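You operate a simulated robot arm through the tools that you are given. There is no shell and no other tool.

You run a simulated two-armed robot. Do the job below in one go: nothing can be reset, and whatever is moved stays where it is left.

## Task
Bring the air pillow count up to ten, then switch the machine off.
Fine: switch on, set the dial to the number still missing, press the pillow button and wait for the display.

It is judged by the outcome, as a careful person would: the job done as asked, and still so three seconds after it is handed in. It fails if anything else is knocked over, pushed out of place, dropped, spilled or broken.

## Robot
Two 7-joint arms with two-finger grippers on one trunk that stands fixed in place. Base frame: the origin is at the foot of the trunk, x ahead of it, y to its left, z up. Lengths are in cm, angles in degrees, forces in N, time in s.
The left shoulder is at [5.3, 21.6, 122], the right one opposite. With the tool pointing down near the work surface each hand reaches from about 10 to 78 cm from the base axis, measured 20 degrees to its own side. Payload 3.18 kg a hand.
The tool frame of a hand sits at the grasp point between the pads (the TCP): z along the fingers, y along the line on which they close. The tips reach 3 cm beyond it. Largest opening 14.4 cm; the body of the gripper starts 10.3 cm behind the TCP.
Orientation is that of the tool frame in the base frame, as a unit quaternion [w, x, y, z]. With the fingers straight down and closing along the base's y, the tool's x points along the base's -x, its y along +y and its z along -z.

## Interface
- The arms move only by the tool send_rows. It takes "left_moves", "right_moves" or both (then of equal length, played together; a hand with none holds still); each is a list of rows, each an object of numbers (a shift or turn left out is 0, a gripper value left out holds the last): "rx", "ry", "rz": the turn, a rotation vector about the tool's x, y, z in degrees; "tx", "ty", "tz": the shift along the tool's x, y, z in cm; "gripper": the finger opening in cm, from 0 to 14.4. In form: [{"rx": .., "ry": .., "rz": .., "tx": .., "ty": .., "tz": .., "gripper": ..}, ...]. A call has 1 to 20 rows; each row is the pose to reach, as a shift and turn from the pose commanded when the call began, along the tool's axes at that moment. A row lasts 0.2 s, in which the tool goes at most 5 cm and 8.6 degrees; a call with a longer step from one row to the next is refused whole, and so is a gripper value outside its range. A pose out of reach is approached as far as the arm can. The call stops where the force on the tool passes 40 N (or 10 N more than at its start, if that is more) or the arm is blocked; 0.2 s more then pass. Each finger halts on what it meets, pressing with about 41 N; the grip force reading is that of the motor and also rises with nothing between the fingers. The clock runs only during rows and for 0.2 s after the last one: add rows that repeat a pose to give the fingers time. It gives the time, the measured TCP pose, the force on the tool (base axes), the opening and the grip force at its end, in the units of the frame above (readings bear some noise), with the torque about the TCP (base axes, N m) and any sound that the robot's microphone picked up, and new pictures: "pictures" is both (left out), scene, wrist or none (wrist: the cameras of the hands that moved).
- Cameras (640 x 400 px; columns grow to the right, rows downward): "scene" is now at [10.57, -5.06, 144.12]; the picture's right is [-0.59, -0.81, 0.00], its down [-0.35, 0.25, -0.90] and it looks along [0.73, -0.53, -0.43] (base axes); focal length 241 px, centre (320, 200). "left" rides on the left gripper at [7.6, -1.6, -14.3] in its tool frame; the picture's right is [0.21, 0.98, 0.00], its down [-0.84, 0.18, -0.51] and it looks along [-0.50, 0.11, 0.86] (tool axes); focal length 218 px, centre (320, 200). "right" rides on the right gripper at [7.7, 1.6, -14.3] in its tool frame; the picture's right is [-0.21, 0.98, 0.00], its down [-0.84, -0.18, -0.51] and it looks along [-0.50, -0.11, 0.86] (tool axes); focal length 218 px, centre (320, 200). There is no depth. A picture from a camera that has moved, and an enlarged one, comes with that camera's place and axes in the base frame and with its lens. The place of the scene camera against the robot may be out by one fixed shift of up to 2.5 cm in any direction.
- raise_lower(by): slides the trunk up (or, below 0, down) by that many cm; the arms and the scene camera ride with it, the base frame stays. It gives what a move gives, with no picture.
- head_to(pan, tilt): turns the head with the scene camera to pan (to the left, within 80 degrees either way) and tilt (down, from -29 to 69), counted from straight ahead of the robot. It gives what a move gives, and a new picture of the scene camera.
- zoom(camera, box): a new picture of the part [left, top, right, bottom] of that camera's present view, enlarged. The clock stands still meanwhile.
- finish_job(): hands the job in; it is judged then, once.

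Places have to be worked out from the pictures, the camera data and where the tool is seen. Open the grippers and draw the arms clear of the work before you hand the job in, unless the task says otherwise.

The tools are called after ">>>" by a JSON object that holds its "op" and its "data". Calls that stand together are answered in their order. send_rows: Moves the arms, as the interface text tells. Its arguments: {"type":"object","properties":{"left_moves":{"type":"array","items":{"type":"object","properties":{"rx":{"type":"number"},"ry":{"type":"number"},"rz":{"type":"number"},"tx":{"type":"number"},"ty":{"type":"number"},"tz":{"type":"number"},"gripper":{"type":"number"}}}},"right_moves":{"type":"array","items":{"type":"object","properties":{"rx":{"type":"number"},"ry":{"type":"number"},"rz":{"type":"number"},"tx":{"type":"number"},"ty":{"type":"number"},"tz":{"type":"number"},"gripper":{"type":"number"}}}},"pictures":{"type":"string","enum":["both","scene","wrist","none"]}},"required":[]} The other tools are called the same way: raise_lower (by) slides the trunk up or down; head_to (pan, tilt) turns the head that bears the scene camera; zoom (camera, box) takes an enlarged picture of a part of a camera's view; finish_job () hands the job in.

At the start:

```text
clock: 0.0
left_tcp_pos: [41.84, -0.1, 128.96]
left_orientation: [0.0, -0.001, 1.0, -0.001]
left_force: [0.3, -0.2, -0.4]
left_wrist_torque: [-0.02, 0.01, 0.0]
left_grip_width: 14.39
left_grip_force: 0.0
right_tcp_pos: [31.23, -47.79, 134.92]
right_orientation: [0.0, 0.001, 1.0, 0.001]
right_force: [0.3, -0.2, 0.4]
right_wrist_torque: [-0.01, 0.03, 0.01]
right_grip_width: 14.41
right_grip_force: 0.1
trunk travel left (down, up): [-30.0, 6.9]
head pan, tilt: [-36.1, 25.5]
```

scene: 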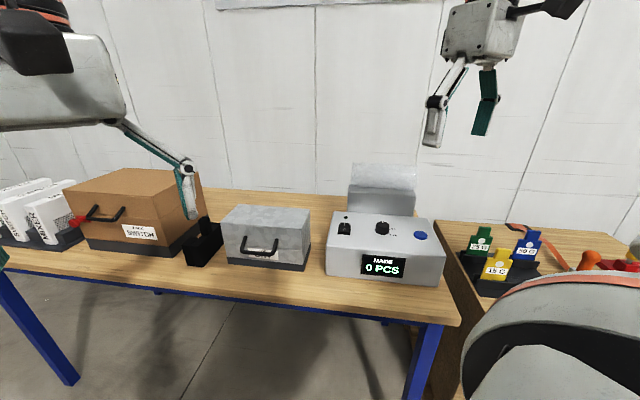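
right: 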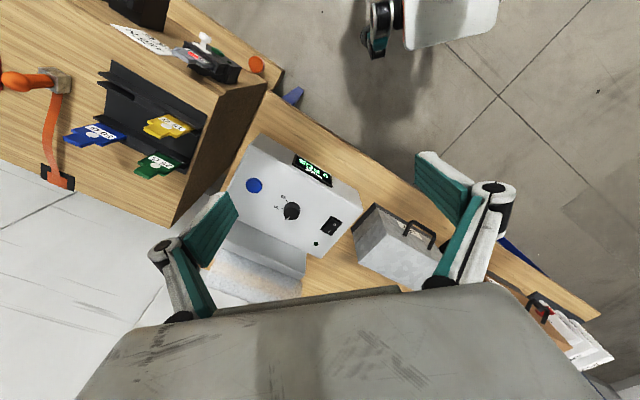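
left: 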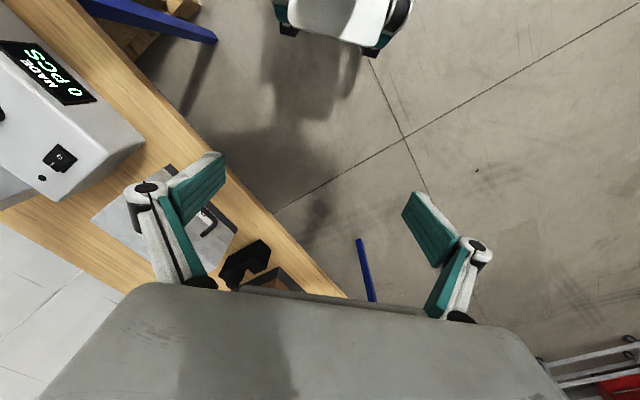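

I start by looking closely at the machine and its surroundings: the display reads "MADE 0 PCS", and I need to see the dial, switch, button, and any pillows or notes already there.

>>> {"op": "zoom", "data": {"camera": "scene", "box": [310, 150, 470, 300]}}

>>> {"op": "zoom", "data": {"camera": "right", "box": [200, 120, 440, 300]}}

>>> {"op": "zoom", "data": {"camera": "scene", "box": [0, 150, 320, 300]}}

>>> {"op": "zoom", "data": {"camera": "scene", "box": [440, 200, 640, 325]}}

```text
2.67 times, centred on (390, 225) of scene
camera zoom: at [10.57, -5.06, 144.12], right [-0.59, -0.81, 0.0], down [-0.35, 0.25, -0.9], along [0.73, -0.53, -0.43], focal length 643 px, centre (133, 133)
```

zoom: 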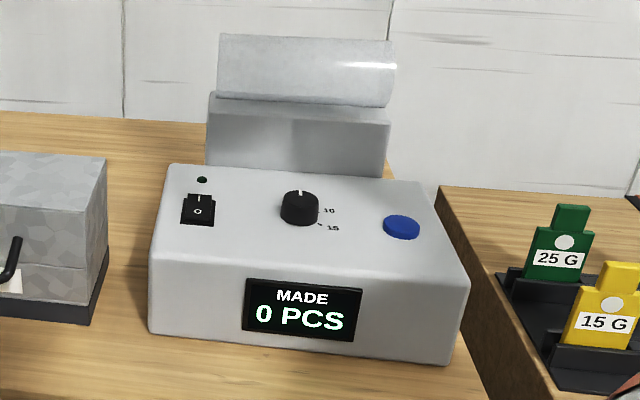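

```text
2.22 times, centred on (320, 210) of right
camera zoom: at [23.39, -46.22, 149.42], right [0.21, 0.98, 0.0], down [0.84, -0.18, 0.51], along [0.5, -0.11, -0.86], focal length 485 px, centre (320, 178)
```

zoom: 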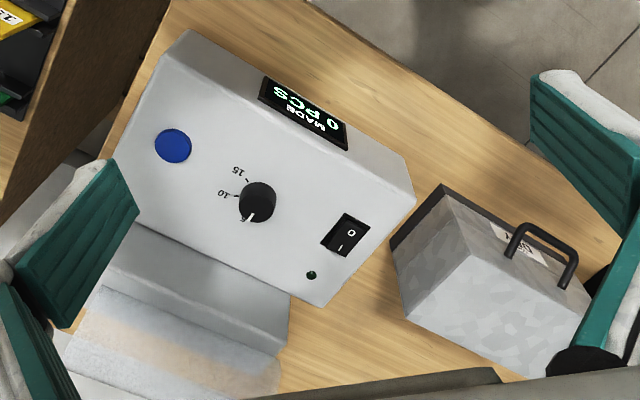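

```text
2.00 times, centred on (160, 225) of scene
camera zoom: at [10.57, -5.06, 144.12], right [-0.59, -0.81, 0.0], down [-0.35, 0.25, -0.9], along [0.73, -0.53, -0.43], focal length 483 px, centre (640, 150)
```

zoom: 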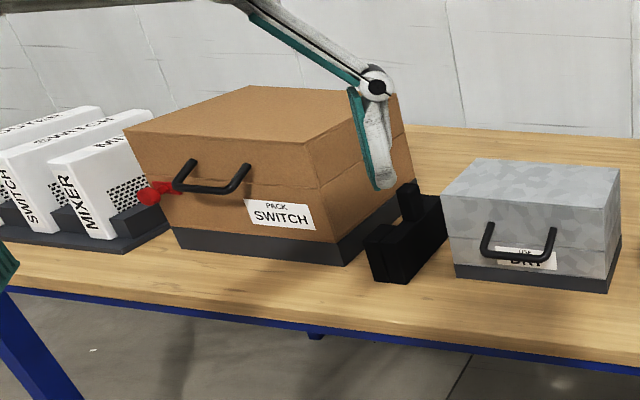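

```text
3.20 times, centred on (540, 262) of scene
camera zoom: at [10.57, -5.06, 144.12], right [-0.59, -0.81, 0.0], down [-0.35, 0.25, -0.9], along [0.73, -0.53, -0.43], focal length 772 px, centre (-384, 0)
```

zoom: 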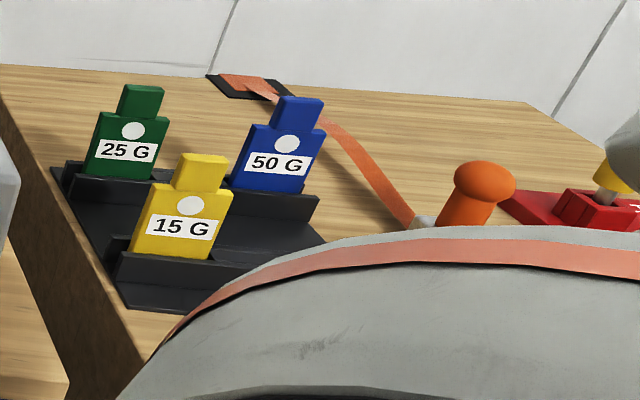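

The machine has a rocker switch (O/I), a lamp that is dark, a dial with marks 10 and 15 visible, and a blue button; display says 0 pcs. I look around with the head to check for pillows that are already made or any notes.

>>> {"op": "head_to", "data": {"pan": -70, "tilt": 35}}

>>> {"op": "head_to", "data": {"pan": 0, "tilt": 40}}

>>> {"op": "head_to", "data": {"pan": -40, "tilt": 45}}

```text
clock: 1.0
left_tcp_pos: [41.91, -0.06, 129.08]
left_orientation: [0.0, 0.0, 1.0, -0.001]
left_force: [-0.1, -0.5, 0.0]
left_wrist_torque: [-0.03, 0.0, 0.0]
left_grip_width: 14.39
left_grip_force: 0.0
right_tcp_pos: [31.23, -47.86, 135.21]
right_orientation: [0.0, 0.001, 1.0, 0.001]
right_force: [-0.1, 0.6, -0.1]
right_wrist_torque: [-0.01, -0.01, 0.01]
right_grip_width: 14.41
right_grip_force: 0.1
trunk travel left (down, up): [-30.0, 6.9]
head pan, tilt: [-70.0, 35.0]
camera scene: at [6.15, -7.9, 142.63], right [-0.94, -0.34, 0.0], down [-0.2, 0.54, -0.82], along [0.28, -0.77, -0.57], focal length 241 px, centre (320, 200)
```

scene: 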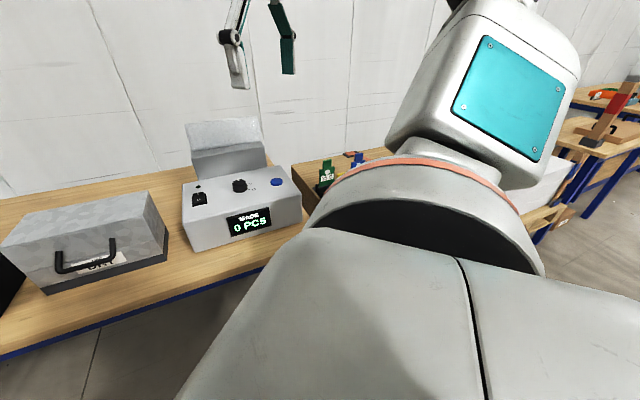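

```text
clock: 2.4
left_tcp_pos: [41.97, 0.03, 129.04]
left_orientation: [0.0, -0.001, 1.0, 0.0]
left_force: [0.0, -0.3, 0.2]
left_wrist_torque: [0.01, -0.04, -0.02]
left_grip_width: 14.39
left_grip_force: 0.1
right_tcp_pos: [31.08, -47.82, 135.06]
right_orientation: [-0.001, 0.001, 1.0, 0.001]
right_force: [-0.6, 0.0, 0.1]
right_wrist_torque: [-0.02, 0.01, 0.05]
right_grip_width: 14.39
right_grip_force: 0.1
trunk travel left (down, up): [-30.0, 6.9]
head pan, tilt: [0.0, 40.0]
camera scene: at [11.63, 0.36, 141.87], right [0.0, -1.0, 0.0], down [-0.64, 0.0, -0.77], along [0.77, 0.0, -0.64], focal length 241 px, centre (320, 200)
```

scene: 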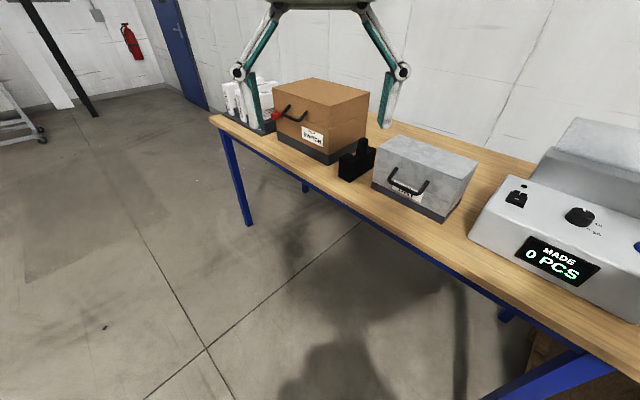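

```text
clock: 3.5
left_tcp_pos: [41.94, -0.01, 128.93]
left_orientation: [0.0, -0.001, 1.0, -0.001]
left_force: [0.1, 0.1, -0.6]
left_wrist_torque: [-0.01, 0.02, 0.02]
left_grip_width: 14.41
left_grip_force: 0.1
right_tcp_pos: [31.18, -47.91, 135.1]
right_orientation: [-0.001, 0.001, 1.0, 0.001]
right_force: [-1.1, 0.0, -0.4]
right_wrist_torque: [0.02, -0.01, 0.01]
right_grip_width: 14.4
right_grip_force: 0.1
trunk travel left (down, up): [-30.0, 6.9]
head pan, tilt: [-40.0, 45.0]
camera scene: at [9.37, -4.85, 141.15], right [-0.64, -0.77, 0.0], down [-0.54, 0.45, -0.71], along [0.54, -0.45, -0.71], focal length 241 px, centre (320, 200)
```

scene: 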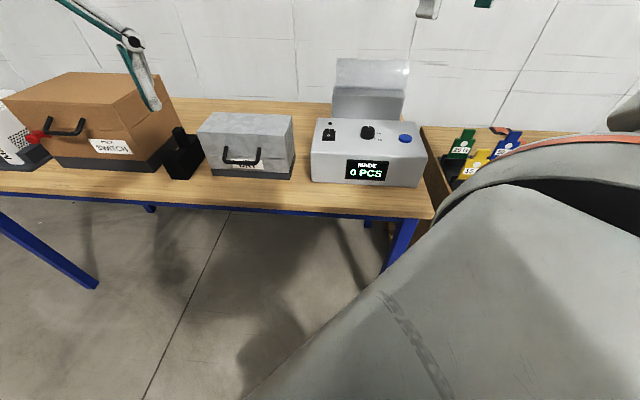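

I zoom on the display and the panel from this new angle to read the count and switch position.

>>> {"op": "zoom", "data": {"camera": "scene", "box": [300, 100, 440, 195]}}

>>> {"op": "zoom", "data": {"camera": "right", "box": [230, 140, 370, 260]}}

>>> {"op": "zoom", "data": {"camera": "left", "box": [0, 20, 160, 220]}}

```text
4.21 times, centred on (370, 148) of scene
camera zoom: at [9.37, -4.85, 141.15], right [-0.64, -0.77, 0.0], down [-0.54, 0.45, -0.71], along [0.54, -0.45, -0.71], focal length 1016 px, centre (110, 421)
```

zoom: 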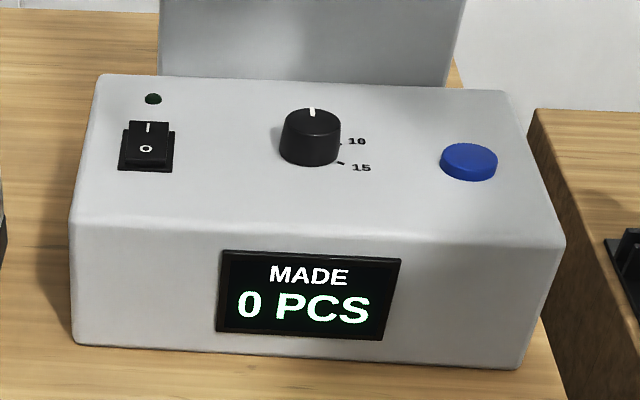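

```text
3.33 times, centred on (300, 200) of right
camera zoom: at [23.39, -46.22, 149.42], right [0.21, 0.98, 0.0], down [0.84, -0.18, 0.51], along [0.5, -0.11, -0.86], focal length 728 px, centre (387, 200)
```

zoom: 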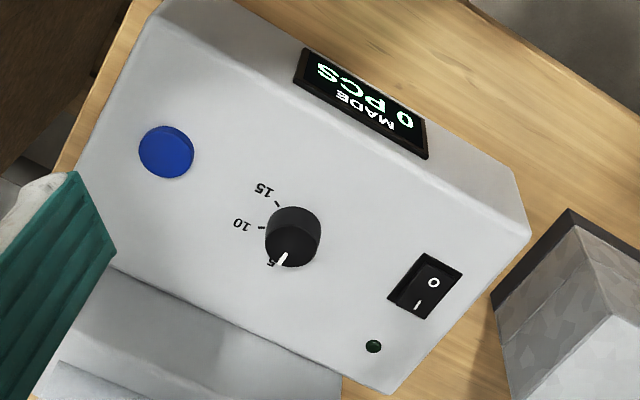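

```text
2.00 times, centred on (80, 120) of left
camera zoom: at [34.37, -1.71, 143.29], right [-0.21, 0.98, 0.0], down [0.84, 0.18, 0.51], along [0.5, 0.11, -0.86], focal length 436 px, centre (800, 360)
```

zoom: 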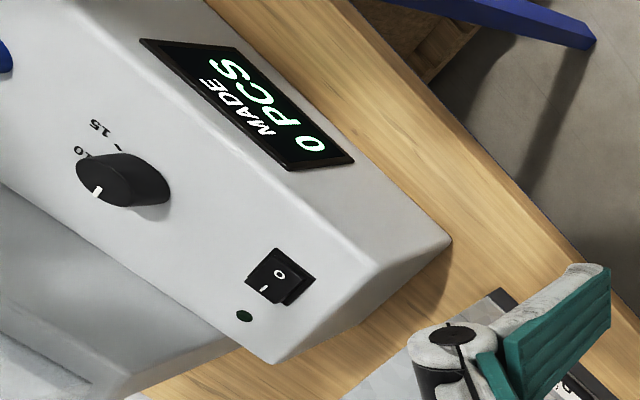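

The two wrist views agree. The machine is turned so that "away" points along about (0.74, -0.67). By triangulation the rocker is near (60.9, -50.9, 101.2) with its I end farther away, the dial top near (53, -60.1, 101.4) pointing at 5, and the button near (43.9, -67.6, 100.7). I move the right hand above the rocker, turned square to the machine and closed.

>>> {"op": "send_rows", "data": {"right_moves": [{"tx": -3.6, "ty": -0.26, "tz": 2.0, "rz": 5.25, "gripper": 0}, {"tx": -7.2, "ty": -0.52, "tz": 4.0, "rz": 10.5, "gripper": 0}, {"tx": -10.8, "ty": -0.79, "tz": 6.0, "rz": 15.75, "gripper": 0}, {"tx": -14.4, "ty": -1.05, "tz": 8.0, "rz": 21, "gripper": 0}, {"tx": -18.0, "ty": -1.31, "tz": 10.0, "rz": 26.25, "gripper": 0}, {"tx": -21.6, "ty": -1.57, "tz": 12.0, "rz": 31.5, "gripper": 0}, {"tx": -25.2, "ty": -1.84, "tz": 14.0, "rz": 36.75, "gripper": 0}, {"tx": -28.8, "ty": -2.1, "tz": 16.0, "rz": 42, "gripper": 0}, {"tx": -28.8, "ty": -2.1, "tz": 16.0, "rz": 42, "gripper": 0}], "pictures": "both"}}

```text
clock: 5.5
left_tcp_pos: [41.63, -0.39, 129.09]
left_orientation: [0.001, 0.001, 1.0, 0.0]
left_force: [0.0, -0.9, -0.5]
left_wrist_torque: [0.08, -0.02, 0.02]
left_grip_width: 14.4
left_grip_force: 0.1
right_tcp_pos: [57.46, -58.73, 122.46]
right_orientation: [-0.002, 0.359, 0.933, 0.003]
right_force: [-1.6, -0.8, -0.8]
right_wrist_torque: [0.13, -0.02, -0.02]
right_grip_width: 0.0
right_grip_force: 30.7
right hand out of reach, approached as far as the arm can: row 5, 6, 7, 8, 9
trunk travel left (down, up): [-30.0, 6.9]
head pan, tilt: [-40.0, 45.0]
camera scene: at [9.19, -5.14, 141.18], right [-0.64, -0.77, 0.0], down [-0.54, 0.46, -0.71], along [0.54, -0.45, -0.71], focal length 241 px, centre (320, 200)
camera right: at [52.74, -52.5, 136.86], right [0.81, 0.59, 0.0], down [0.5, -0.7, 0.5], along [0.3, -0.41, -0.86], focal length 218 px, centre (320, 200)
```

scene: 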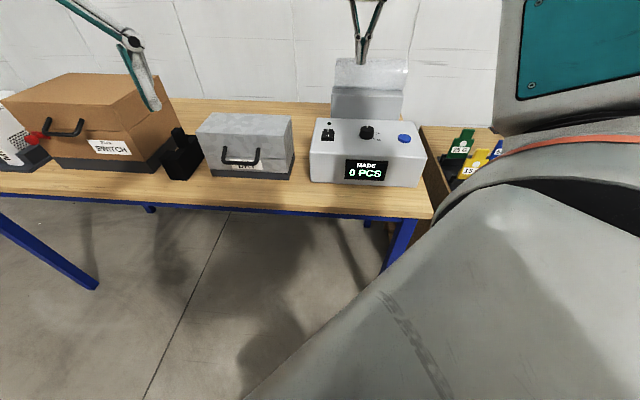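
right: 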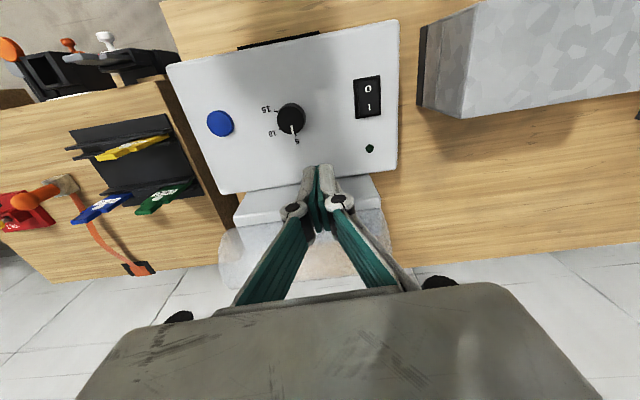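

The dial's 5/10/15 marks are now clear and positions agree, but the arm stopped short at (57.5, -58.7, 122.5), out of reach at this height and place. I zoom for detail before choosing the next pose.

>>> {"op": "zoom", "data": {"camera": "right", "box": [160, 10, 420, 210]}}

>>> {"op": "zoom", "data": {"camera": "right", "box": [250, 70, 400, 170]}}

```text
2.00 times, centred on (290, 110) of right
camera zoom: at [52.74, -52.5, 136.86], right [0.81, 0.59, 0.0], down [0.5, -0.7, 0.5], along [0.3, -0.41, -0.86], focal length 436 px, centre (380, 380)
```

zoom: 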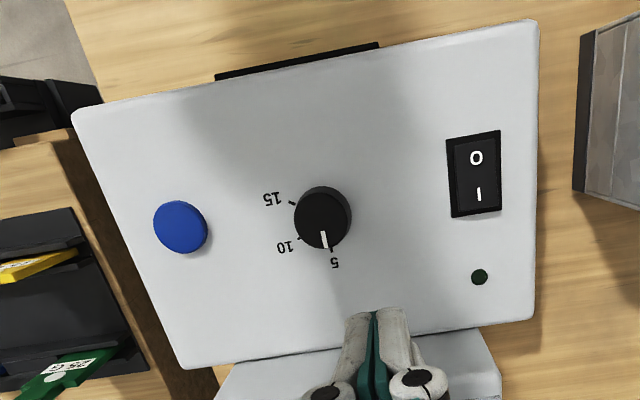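

```text
4.00 times, centred on (325, 120) of right
camera zoom: at [52.74, -52.5, 136.86], right [0.81, 0.59, 0.0], down [0.5, -0.7, 0.5], along [0.3, -0.41, -0.86], focal length 873 px, centre (300, 520)
```

zoom: 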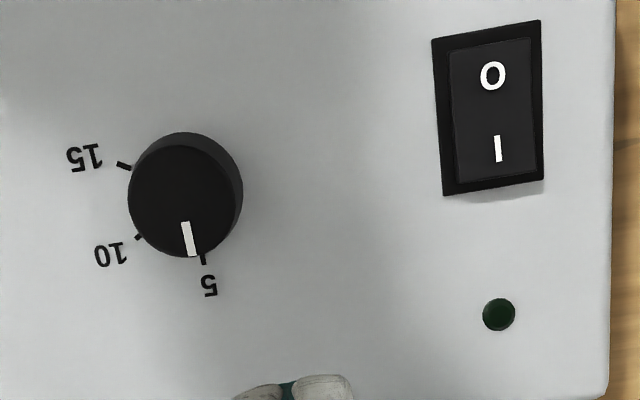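

The panel comes out as a level rectangle of about 33 × 21 cm turned exactly 45°, with its centre near (53.7, -60.9). The rocker pivot is near (60.7, -51.2) with the I end at its far side, and the dial centre near (53, -60.4). I lean the hand back toward the robot, which helps reach and lets the near edge of the fingertips lead, and square it to 45°.

>>> {"op": "send_rows", "data": {"right_moves": [{"ry": -5, "rz": 1}, {"ry": -10, "rz": 1.5}, {"ry": -15, "rz": 2}, {"ry": -20, "rz": 2.5}, {"ry": -20, "rz": 2.5}, {"ry": -20, "rz": 2.5}], "pictures": "wrist"}}

```text
clock: 6.9
left_tcp_pos: [41.78, -0.05, 128.94]
left_orientation: [0.0, -0.001, 1.0, -0.001]
left_force: [-0.1, 0.8, -0.4]
left_wrist_torque: [0.03, -0.02, 0.02]
left_grip_width: 14.4
left_grip_force: 0.1
right_tcp_pos: [58.69, -59.78, 126.24]
right_orientation: [0.041, 0.367, 0.929, -0.015]
right_force: [0.5, 0.6, 0.0]
right_wrist_torque: [0.0, -0.02, -0.02]
right_grip_width: 0.0
right_grip_force: 30.2
right hand out of reach, approached as far as the arm can: row 1, 2, 3, 4, 5, 6
trunk travel left (down, up): [-30.0, 6.9]
head pan, tilt: [-40.0, 45.0]
camera right: at [53.17, -52.52, 140.0], right [0.82, 0.57, 0.02], down [0.46, -0.68, 0.58], along [0.34, -0.46, -0.82], focal length 218 px, centre (320, 200)
```

right: 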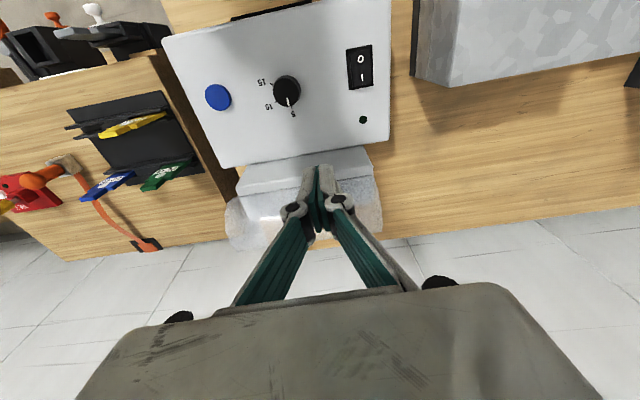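

Only about 5° of the lean was reached, so the arm is at a limit at this height. I back the hand off toward the robot and lower it, where the arm should have more freedom.

>>> {"op": "send_rows", "data": {"right_moves": [{"tx": 2.5, "tz": 1.5}, {"tx": 5, "tz": 3}, {"tx": 7.5, "tz": 4.5}, {"tx": 10, "tz": 6}, {"tx": 12, "tz": 8}, {"tx": 12, "tz": 8}, {"tx": 12, "tz": 8}], "pictures": "both"}}

```text
clock: 8.5
left_tcp_pos: [41.85, -0.12, 129.0]
left_orientation: [0.001, -0.001, 1.0, -0.001]
left_force: [0.3, -0.6, 0.2]
left_wrist_torque: [0.04, 0.02, -0.01]
left_grip_width: 14.41
left_grip_force: 0.1
right_tcp_pos: [54.69, -62.73, 124.51]
right_orientation: [0.04, 0.366, 0.93, -0.013]
right_force: [-0.2, 0.7, 0.0]
right_wrist_torque: [-0.02, 0.02, 0.03]
right_grip_width: 0.0
right_grip_force: 30.6
right hand out of reach, approached as far as the arm can: row 1, 2, 3, 4, 5, 6, 7
trunk travel left (down, up): [-30.0, 6.9]
head pan, tilt: [-40.0, 45.0]
camera scene: at [9.33, -4.88, 141.15], right [-0.64, -0.77, 0.0], down [-0.54, 0.45, -0.71], along [0.54, -0.45, -0.71], focal length 241 px, centre (320, 200)
camera right: at [49.28, -55.63, 138.12], right [0.82, 0.57, 0.02], down [0.46, -0.68, 0.58], along [0.34, -0.46, -0.82], focal length 218 px, centre (320, 200)
```

scene: 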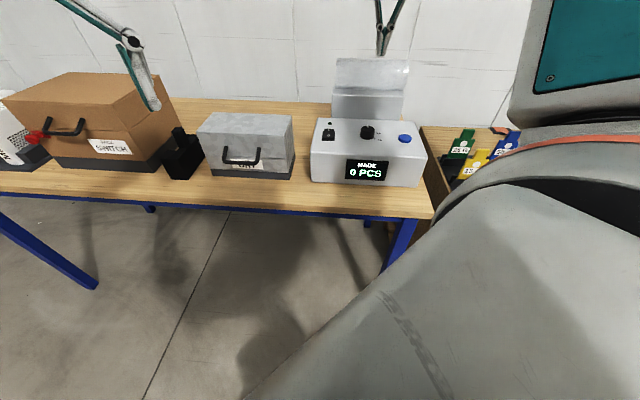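
right: 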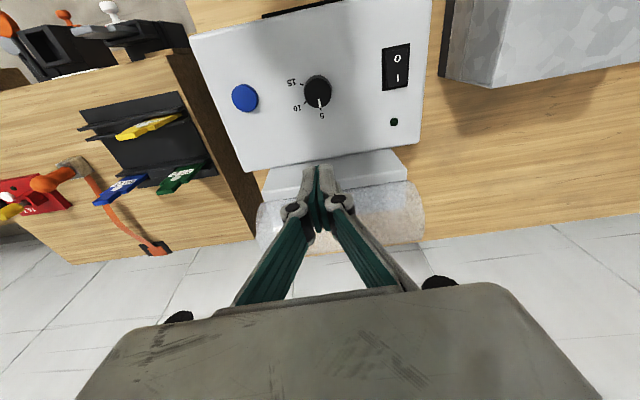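

The hand keeps drifting sideways as if a wrist joint is at its limit with this yaw. I turn the hand back upright and unwind the yaw to see if the arm frees itself.

>>> {"op": "send_rows", "data": {"right_moves": [{"rx": -1.16, "ry": 3.2, "rz": -6.6}, {"rx": -2.32, "ry": 6.4, "rz": -13.2}, {"rx": -3.48, "ry": 9.6, "rz": -19.8}, {"rx": -4.65, "ry": 12.8, "rz": -26.4}, {"rx": -5.81, "ry": 16.0, "rz": -33.0}, {"rx": -6.97, "ry": 19.2, "rz": -39.6}, {"rx": -6.97, "ry": 19.2, "rz": -39.6}], "pictures": "both"}}

```text
clock: 10.1
left_tcp_pos: [41.96, -0.01, 129.1]
left_orientation: [0.0, -0.001, 1.0, 0.0]
left_force: [-0.7, -0.2, 0.3]
left_wrist_torque: [-0.01, 0.02, 0.01]
left_grip_width: 14.41
left_grip_force: 0.0
right_tcp_pos: [53.49, -62.35, 123.76]
right_orientation: [-0.097, 0.025, 0.991, 0.087]
right_force: [-0.4, 0.2, -0.2]
right_wrist_torque: [-0.01, 0.03, -0.02]
right_grip_width: 0.0
right_grip_force: 31.0
right hand out of reach, approached as far as the arm can: row 6, 7
trunk travel left (down, up): [-30.0, 6.9]
head pan, tilt: [-40.0, 45.0]
camera scene: at [9.42, -4.86, 141.14], right [-0.64, -0.77, 0.0], down [-0.54, 0.45, -0.71], along [0.54, -0.45, -0.71], focal length 241 px, centre (320, 200)
camera right: at [48.69, -63.05, 139.43], right [0.27, 0.95, 0.12], down [0.91, -0.3, 0.29], along [0.32, 0.03, -0.95], focal length 218 px, centre (320, 200)
```

scene: 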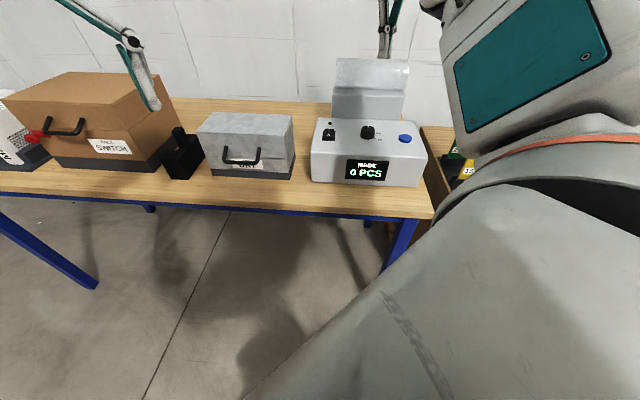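
right: 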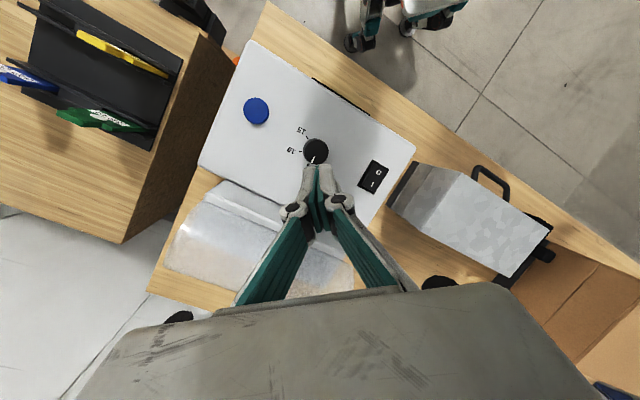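

The reading shows the commands start from the pose actually reached, so I can work from that. Now at (53.5, -62.4, 123.8) and tilted 15° the wrong way; I straighten the hand and lower it to about (50, -52, 112) over the front of the panel.

>>> {"op": "send_rows", "data": {"right_moves": [{"rx": 2.0, "ry": -2.23, "rz": -0.57, "tx": 0.29, "ty": 1.6, "tz": 2.77}, {"rx": 4.0, "ry": -4.46, "rz": -1.15, "tx": 0.58, "ty": 3.19, "tz": 5.54}, {"rx": 6.0, "ry": -6.69, "rz": -1.72, "tx": 0.87, "ty": 4.79, "tz": 8.31}, {"rx": 8.0, "ry": -8.92, "rz": -2.3, "tx": 1.15, "ty": 6.38, "tz": 11.08}, {"rx": 10.0, "ry": -11.15, "rz": -2.87, "tx": 1.44, "ty": 7.98, "tz": 13.85}, {"rx": 10.0, "ry": -11.15, "rz": -2.87, "tx": 1.44, "ty": 7.98, "tz": 13.85}], "pictures": "both"}}

```text
clock: 11.5
left_tcp_pos: [41.9, -0.05, 129.09]
left_orientation: [0.0, -0.001, 1.0, -0.001]
left_force: [-0.4, 0.4, -0.8]
left_wrist_torque: [0.03, 0.02, 0.02]
left_grip_width: 14.4
left_grip_force: 0.0
right_tcp_pos: [50.26, -52.26, 112.0]
right_orientation: [-0.001, 0.002, 1.0, 0.0]
right_force: [0.0, -0.4, -0.3]
right_wrist_torque: [0.05, 0.01, 0.01]
right_grip_width: 0.0
right_grip_force: 30.7
trunk travel left (down, up): [-30.0, 6.9]
head pan, tilt: [-40.0, 45.0]
camera scene: at [9.42, -4.91, 141.14], right [-0.64, -0.77, 0.0], down [-0.54, 0.46, -0.71], along [0.54, -0.45, -0.71], focal length 241 px, centre (320, 200)
camera right: at [42.51, -50.64, 126.32], right [0.21, 0.98, 0.0], down [0.84, -0.18, 0.51], along [0.49, -0.11, -0.86], focal length 218 px, centre (320, 200)
```

scene: 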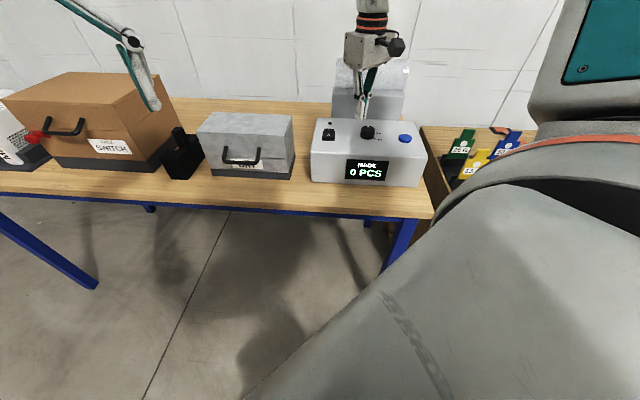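
right: 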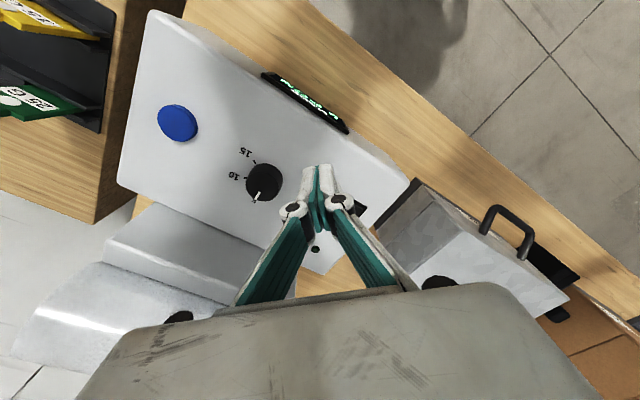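

The arm reaches well at this height: (50.3, -52.3, 112). I now extend to above the rocker's I end at about (61.8, -52.3, 109) while turning square to the machine (45°).

>>> {"op": "send_rows", "data": {"right_moves": [{"tx": -1.9, "tz": 0.5, "rz": 7.5}, {"tx": -3.8, "tz": 1.0, "rz": 15}, {"tx": -5.8, "tz": 1.5, "rz": 22.5}, {"tx": -7.7, "tz": 2.0, "rz": 30}, {"tx": -9.6, "tz": 2.5, "rz": 37.5}, {"tx": -11.54, "tz": 3.0, "rz": 45}, {"tx": -11.54, "tz": 3.0, "rz": 45}], "pictures": "both"}}

```text
clock: 13.1
left_tcp_pos: [41.72, -0.22, 129.11]
left_orientation: [0.0, -0.001, 1.0, -0.001]
left_force: [-0.2, -0.4, -0.1]
left_wrist_torque: [0.12, -0.08, -0.02]
left_grip_width: 14.39
left_grip_force: 0.0
right_tcp_pos: [58.77, -62.49, 112.99]
right_orientation: [-0.012, 0.377, 0.926, 0.009]
right_force: [0.2, -0.8, 0.4]
right_wrist_torque: [0.08, -0.08, -0.01]
right_grip_width: 0.03
right_grip_force: 31.0
right hand out of reach, approached as far as the arm can: row 3, 4, 5, 6, 7
trunk travel left (down, up): [-30.0, 6.9]
head pan, tilt: [-40.0, 45.0]
camera scene: at [9.22, -5.03, 141.16], right [-0.64, -0.77, 0.0], down [-0.54, 0.46, -0.71], along [0.54, -0.45, -0.71], focal length 241 px, centre (320, 200)
camera right: at [54.41, -56.25, 127.45], right [0.83, 0.55, 0.0], down [0.49, -0.73, 0.48], along [0.27, -0.4, -0.88], focal length 218 px, centre (320, 200)
```

scene: 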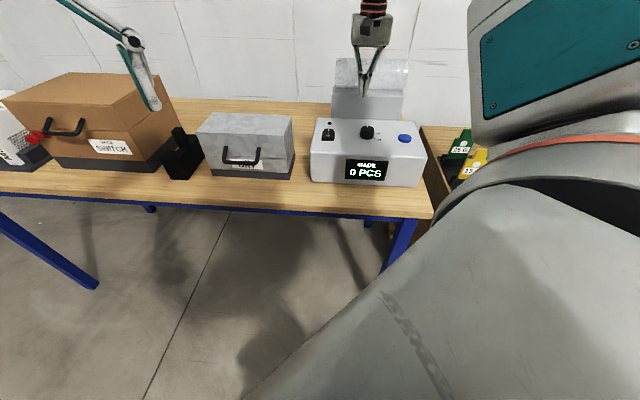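
right: 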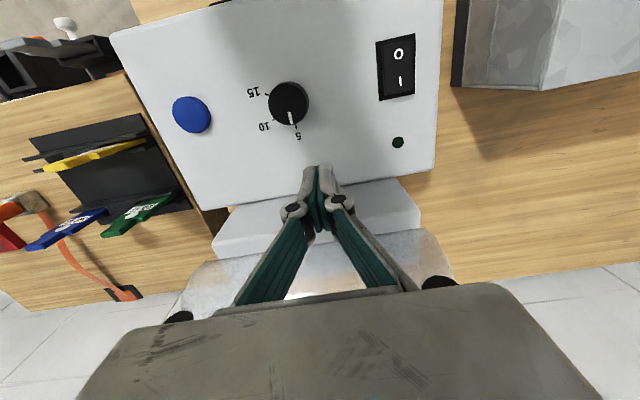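

The clockwise yaw is what the arm cannot hold this far in. I unwind to yaw 0 and try to reach near (58, -52, 111) with that instead.

>>> {"op": "send_rows", "data": {"right_moves": [{"rx": 0.18, "ry": -0.24, "rz": -7.4, "tx": 1.3, "ty": 1.16, "tz": 0.38}, {"rx": 0.35, "ry": -0.47, "rz": -14.8, "tx": 2.6, "ty": 2.32, "tz": 0.76}, {"rx": 0.53, "ry": -0.7, "rz": -22.15, "tx": 3.9, "ty": 3.48, "tz": 1.14}, {"rx": 0.71, "ry": -0.94, "rz": -29.5, "tx": 5.2, "ty": 4.63, "tz": 1.52}, {"rx": 0.88, "ry": -1.18, "rz": -36.9, "tx": 6.5, "ty": 5.8, "tz": 1.9}, {"rx": 1.06, "ry": -1.41, "rz": -44.3, "tx": 7.81, "ty": 6.95, "tz": 2.28}, {"rx": 1.06, "ry": -1.41, "rz": -44.3, "tx": 7.81, "ty": 6.95, "tz": 2.28}], "pictures": "wrist"}}

```text
clock: 14.7
left_tcp_pos: [41.88, -0.03, 129.03]
left_orientation: [-0.001, -0.001, 1.0, -0.001]
left_force: [-0.4, -0.5, -0.2]
left_wrist_torque: [-0.02, 0.02, -0.04]
left_grip_width: 14.41
left_grip_force: 0.1
right_tcp_pos: [58.33, -52.03, 110.49]
right_orientation: [0.007, 0.006, 1.0, -0.013]
right_force: [0.8, -0.3, 0.2]
right_wrist_torque: [0.0, -0.06, 0.0]
right_grip_width: 0.02
right_grip_force: 30.7
trunk travel left (down, up): [-30.0, 6.9]
head pan, tilt: [-40.0, 45.0]
camera right: at [50.3, -49.93, 124.6], right [0.22, 0.97, -0.02], down [0.83, -0.18, 0.52], along [0.51, -0.13, -0.85], focal length 218 px, centre (320, 200)
```

right: 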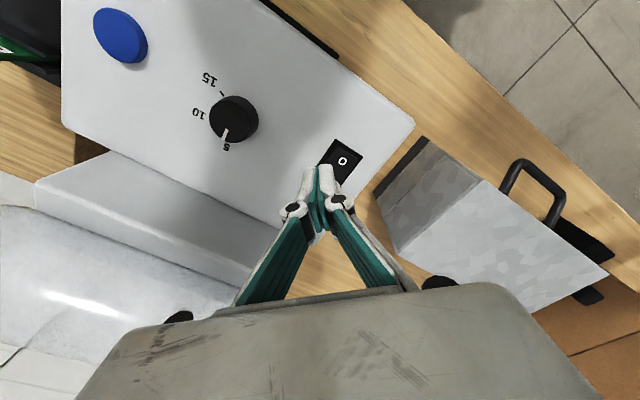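

Yaw 0 works here. I now test the opposite turn, to yaw +45°, which is also square to the machine, holding the same place.

>>> {"op": "send_rows", "data": {"right_moves": [{"rz": -7.5}, {"rz": -15}, {"rz": -22.5}, {"rz": -30}, {"rz": -37.5}, {"rz": -45}, {"rz": -45}], "pictures": "both"}}

```text
clock: 16.3
left_tcp_pos: [41.87, -0.21, 128.96]
left_orientation: [0.0, -0.001, 1.0, -0.001]
left_force: [0.3, 0.7, 0.0]
left_wrist_torque: [-0.02, 0.02, 0.0]
left_grip_width: 14.39
left_grip_force: 0.0
right_tcp_pos: [58.27, -52.03, 110.37]
right_orientation: [0.001, -0.376, 0.926, -0.015]
right_force: [0.2, 0.1, -0.8]
right_wrist_torque: [0.0, 0.01, 0.02]
right_grip_width: 0.0
right_grip_force: 30.7
trunk travel left (down, up): [-30.0, 6.9]
head pan, tilt: [-40.0, 45.0]
camera scene: at [9.36, -4.86, 141.15], right [-0.64, -0.77, 0.0], down [-0.54, 0.45, -0.71], along [0.54, -0.45, -0.71], focal length 241 px, centre (320, 200)
camera right: at [51.36, -55.8, 124.74], right [-0.53, 0.85, -0.03], down [0.72, 0.47, 0.51], along [0.44, 0.25, -0.86], focal length 218 px, centre (320, 200)
```

scene: 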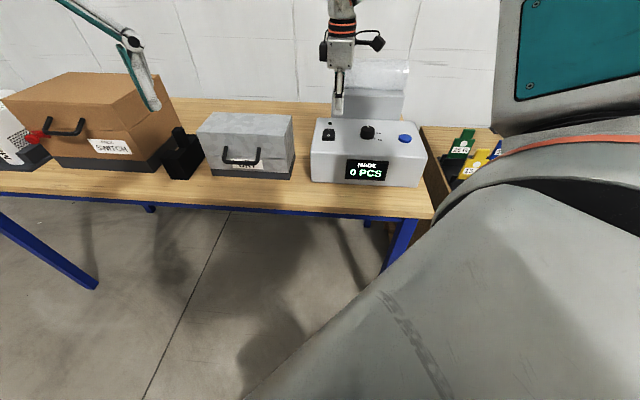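
right: 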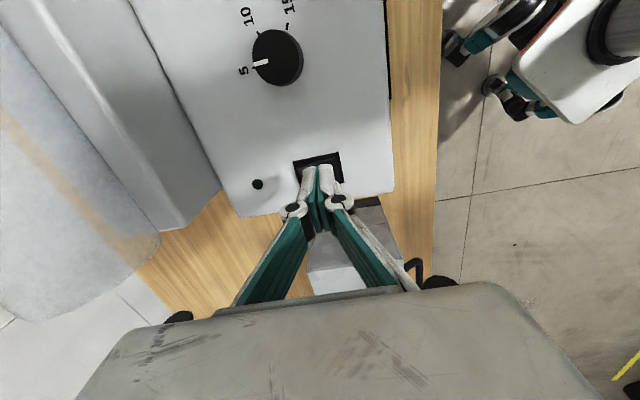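

Yaw +45° works freely, with the tool's y pointing toward the machine's front. I now move above the I end at about (61.9, -52.3, 108) and lean the hand 15° toward the robot, so the front edge of the closed fingertips leads.

>>> {"op": "send_rows", "data": {"right_moves": [{"rx": 3.4, "rz": -0.2, "tx": -0.6, "ty": -0.67, "tz": 0.6}, {"rx": 6.8, "rz": -0.4, "tx": -1.19, "ty": -1.33, "tz": 1.21}, {"rx": 10.1, "rz": -0.6, "tx": -1.79, "ty": -2.0, "tz": 1.8}, {"rx": 13.5, "rz": -0.8, "tx": -2.38, "ty": -2.66, "tz": 2.42}, {"rx": 13.5, "rz": -0.8, "tx": -2.38, "ty": -2.66, "tz": 2.42}], "pictures": "both"}}

>>> {"op": "zoom", "data": {"camera": "scene", "box": [300, 80, 440, 190]}}

>>> {"op": "zoom", "data": {"camera": "right", "box": [240, 110, 400, 220]}}

```text
clock: 17.5
left_tcp_pos: [41.9, -0.13, 128.97]
left_orientation: [0.0, 0.0, 1.0, -0.001]
left_force: [-0.2, -0.7, 0.8]
left_wrist_torque: [-0.04, 0.01, -0.01]
left_grip_width: 14.4
left_grip_force: 0.2
right_tcp_pos: [61.88, -52.24, 108.04]
right_orientation: [0.045, -0.379, 0.916, -0.123]
right_force: [0.4, -0.3, 0.3]
right_wrist_torque: [0.0, -0.01, 0.02]
right_grip_width: 0.0
right_grip_force: 30.6
trunk travel left (down, up): [-30.0, 6.9]
head pan, tilt: [-40.0, 45.0]
camera scene: at [9.35, -4.86, 141.15], right [-0.64, -0.77, 0.0], down [-0.54, 0.45, -0.71], along [0.54, -0.45, -0.71], focal length 241 px, centre (320, 200)
camera right: at [52.68, -53.82, 121.55], right [-0.52, 0.81, -0.26], down [0.63, 0.57, 0.53], along [0.58, 0.11, -0.81], focal length 218 px, centre (320, 200)
```

scene: 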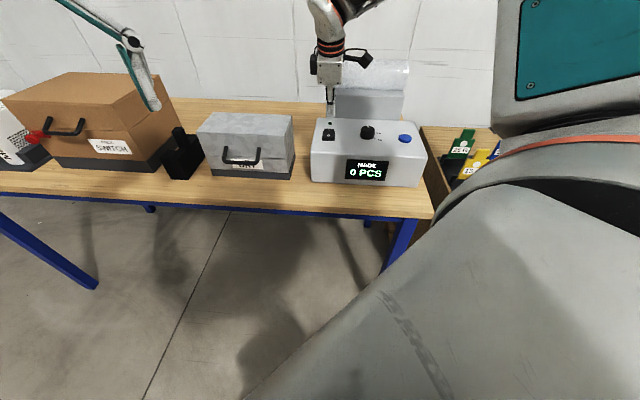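
right: 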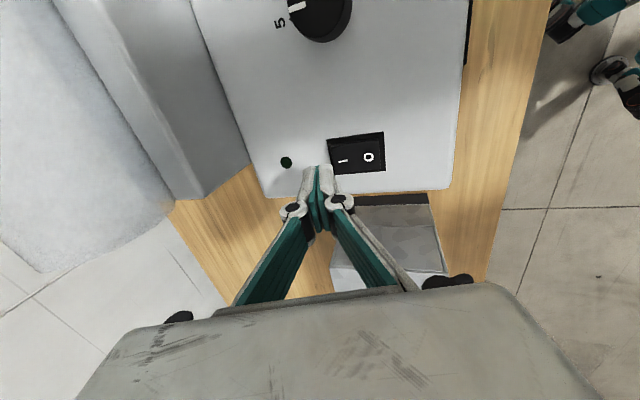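

```text
3.64 times, centred on (370, 135) of scene
camera zoom: at [9.35, -4.86, 141.15], right [-0.64, -0.77, 0.0], down [-0.54, 0.45, -0.71], along [0.54, -0.45, -0.71], focal length 877 px, centre (138, 436)
```

zoom: 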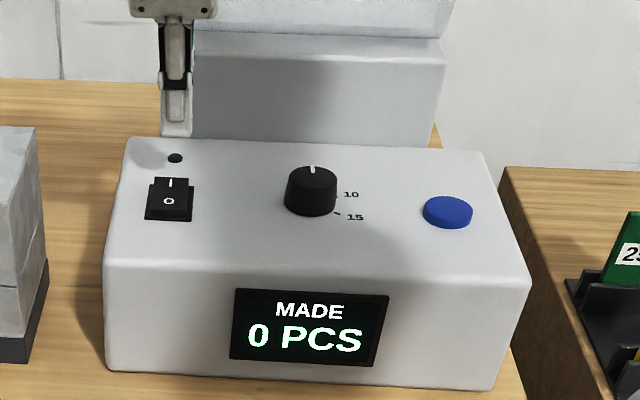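

```text
3.64 times, centred on (320, 165) of right
camera zoom: at [52.68, -53.82, 121.55], right [-0.52, 0.81, -0.26], down [0.63, 0.57, 0.53], along [0.58, 0.11, -0.81], focal length 794 px, centre (320, 327)
```

zoom: 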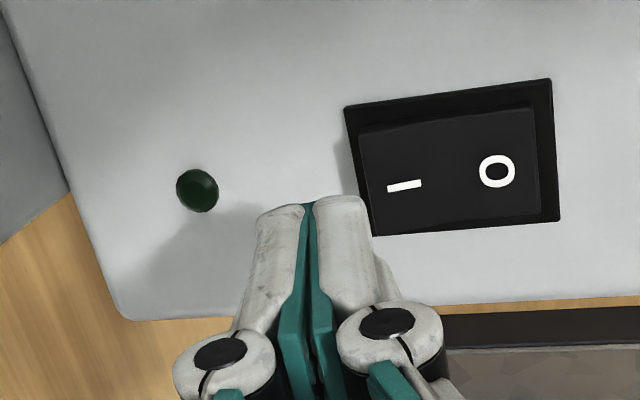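

From this view the rocker pivot is at about (60.6, -50.9), with I at (61.6, -51.7). The leading fingertip edge is at (61.7, -52.1, 104.9), right over the far half of the rocker. I lower straight down, gently, to press the I side.

>>> {"op": "send_rows", "data": {"right_moves": [{"tx": -0.01, "ty": 0.26, "tz": 0.965}, {"tx": -0.02, "ty": 0.52, "tz": 1.93}, {"tx": -0.03, "ty": 0.727, "tz": 2.703}, {"tx": -0.034, "ty": 0.831, "tz": 3.089}, {"tx": -0.038, "ty": 0.909, "tz": 3.378}, {"tx": -0.041, "ty": 0.986, "tz": 3.668}, {"tx": -0.044, "ty": 1.064, "tz": 3.957}, {"tx": -0.044, "ty": 1.064, "tz": 3.957}], "pictures": "both"}}

>>> {"op": "zoom", "data": {"camera": "scene", "box": [300, 80, 440, 190]}}

>>> {"op": "zoom", "data": {"camera": "right", "box": [240, 110, 400, 220]}}

```text
clock: 19.3
left_tcp_pos: [41.85, -0.12, 129.06]
left_orientation: [-0.001, -0.001, 1.0, -0.001]
left_force: [0.3, 0.2, -0.3]
left_wrist_torque: [-0.01, 0.0, 0.0]
left_grip_width: 14.4
left_grip_force: 0.0
right_tcp_pos: [61.94, -52.19, 104.08]
right_orientation: [0.046, -0.379, 0.916, -0.123]
right_force: [0.7, 0.1, 1.7]
right_wrist_torque: [0.03, -0.02, 0.0]
right_grip_width: 0.01
right_grip_force: 30.6
trunk travel left (down, up): [-30.0, 6.9]
head pan, tilt: [-40.0, 45.0]
camera scene: at [9.36, -4.85, 141.15], right [-0.64, -0.77, 0.0], down [-0.54, 0.45, -0.71], along [0.54, -0.45, -0.71], focal length 241 px, centre (320, 200)
camera right: at [52.72, -53.82, 117.47], right [-0.52, 0.81, -0.26], down [0.63, 0.57, 0.53], along [0.58, 0.11, -0.81], focal length 218 px, centre (320, 200)
```

scene: 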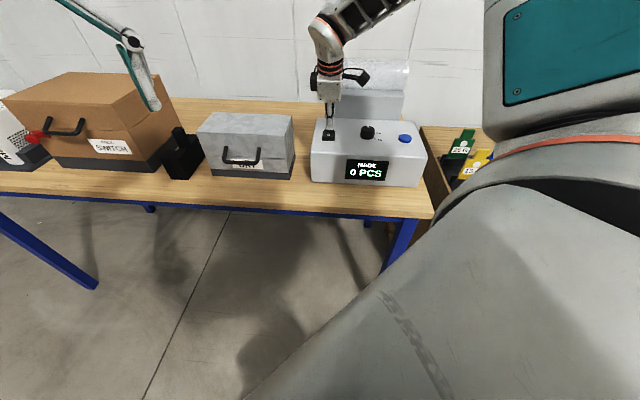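
right: 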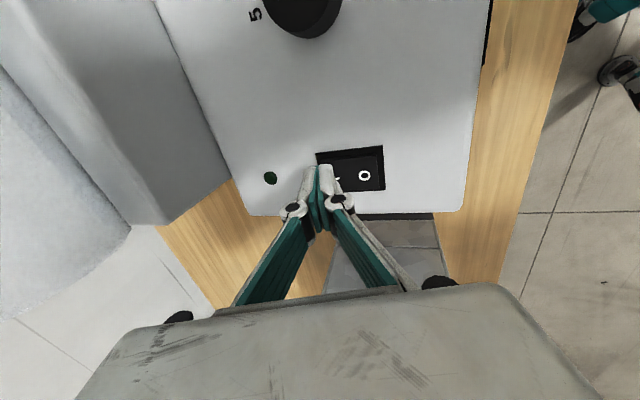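

```text
3.64 times, centred on (370, 135) of scene
camera zoom: at [9.36, -4.85, 141.15], right [-0.64, -0.77, 0.0], down [-0.54, 0.45, -0.71], along [0.54, -0.45, -0.71], focal length 877 px, centre (138, 436)
```

zoom: 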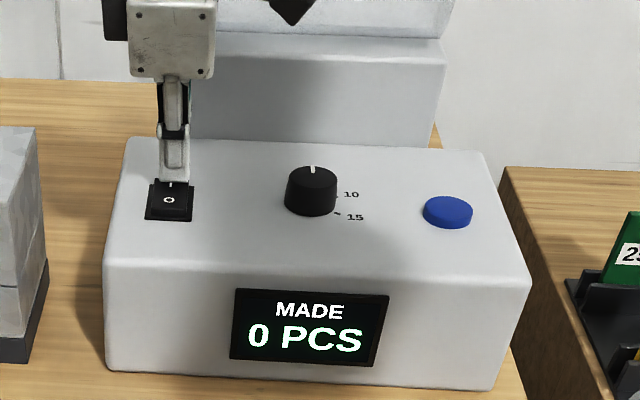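

```text
3.64 times, centred on (320, 165) of right
camera zoom: at [52.72, -53.82, 117.47], right [-0.52, 0.81, -0.26], down [0.63, 0.57, 0.53], along [0.58, 0.11, -0.81], focal length 794 px, centre (320, 327)
```

zoom: 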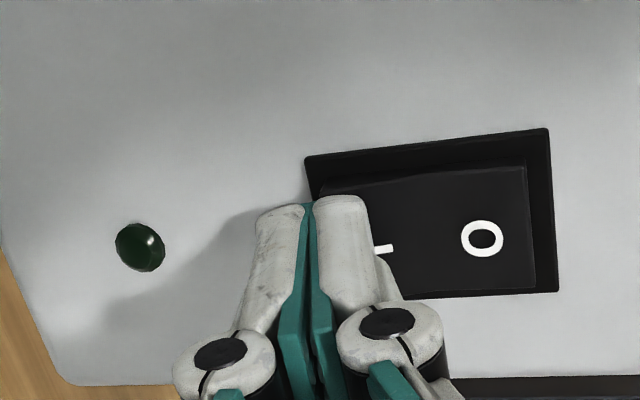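

Contact is light at 1.7 N and the rocker has tilted only part of the way; the lamp is still dark. I press on a little further.

>>> {"op": "send_rows", "data": {"right_moves": [{"ty": 0.052, "tz": 0.193}, {"ty": 0.104, "tz": 0.386}, {"ty": 0.143, "tz": 0.531}, {"ty": 0.182, "tz": 0.676}, {"ty": 0.182, "tz": 0.676}], "pictures": "both"}}

>>> {"op": "zoom", "data": {"camera": "scene", "box": [300, 80, 440, 190]}}

>>> {"op": "zoom", "data": {"camera": "right", "box": [240, 110, 400, 220]}}

```text
clock: 20.5
left_tcp_pos: [41.81, -0.2, 129.12]
left_orientation: [0.001, 0.0, 1.0, -0.001]
left_force: [-0.4, 0.6, 0.1]
left_wrist_torque: [-0.01, 0.0, -0.02]
left_grip_width: 14.42
left_grip_force: 0.0
right_tcp_pos: [61.83, -52.3, 103.58]
right_orientation: [0.047, -0.38, 0.915, -0.125]
right_force: [-1.9, -2.6, 18.2]
right_wrist_torque: [0.04, -0.02, -0.02]
right_grip_width: 0.0
right_grip_force: 31.0
trunk travel left (down, up): [-30.0, 6.9]
head pan, tilt: [-40.0, 45.0]
camera scene: at [9.19, -4.76, 141.19], right [-0.64, -0.77, 0.0], down [-0.54, 0.45, -0.71], along [0.54, -0.46, -0.71], focal length 241 px, centre (320, 200)
camera right: at [52.62, -53.8, 117.04], right [-0.52, 0.81, -0.26], down [0.63, 0.57, 0.53], along [0.58, 0.11, -0.81], focal length 218 px, centre (320, 200)
```

scene: 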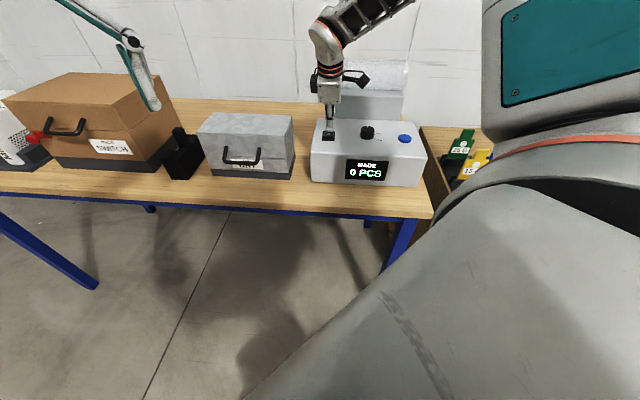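
right: 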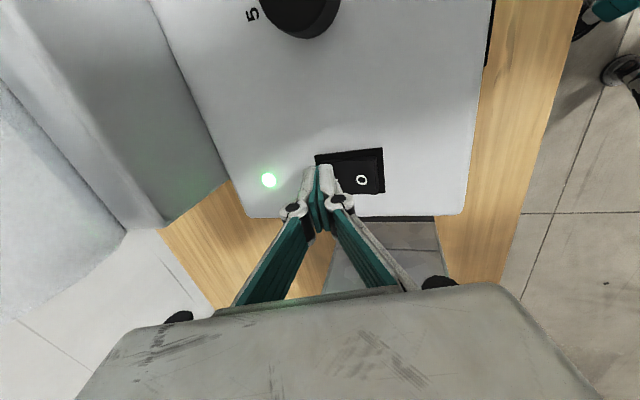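

```text
3.64 times, centred on (370, 135) of scene
camera zoom: at [9.19, -4.76, 141.19], right [-0.64, -0.77, 0.0], down [-0.54, 0.45, -0.71], along [0.54, -0.46, -0.71], focal length 877 px, centre (138, 436)
```

zoom: 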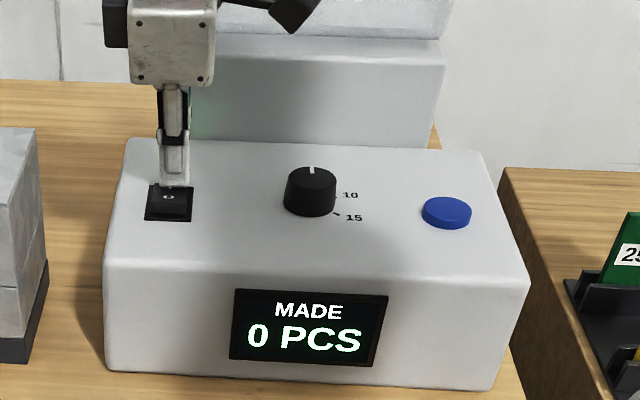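

```text
3.64 times, centred on (320, 165) of right
camera zoom: at [52.62, -53.8, 117.04], right [-0.52, 0.81, -0.26], down [0.63, 0.57, 0.53], along [0.58, 0.11, -0.81], focal length 794 px, centre (320, 327)
```

zoom: 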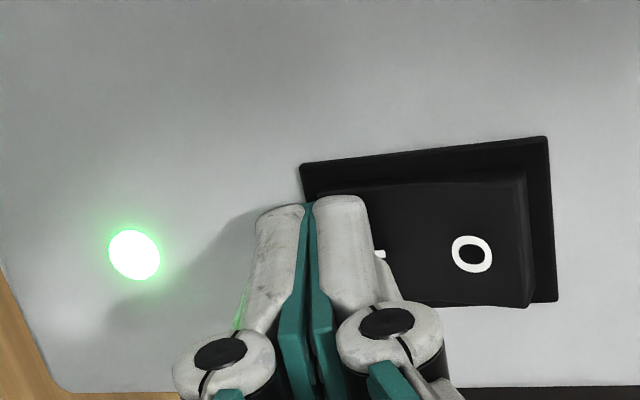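

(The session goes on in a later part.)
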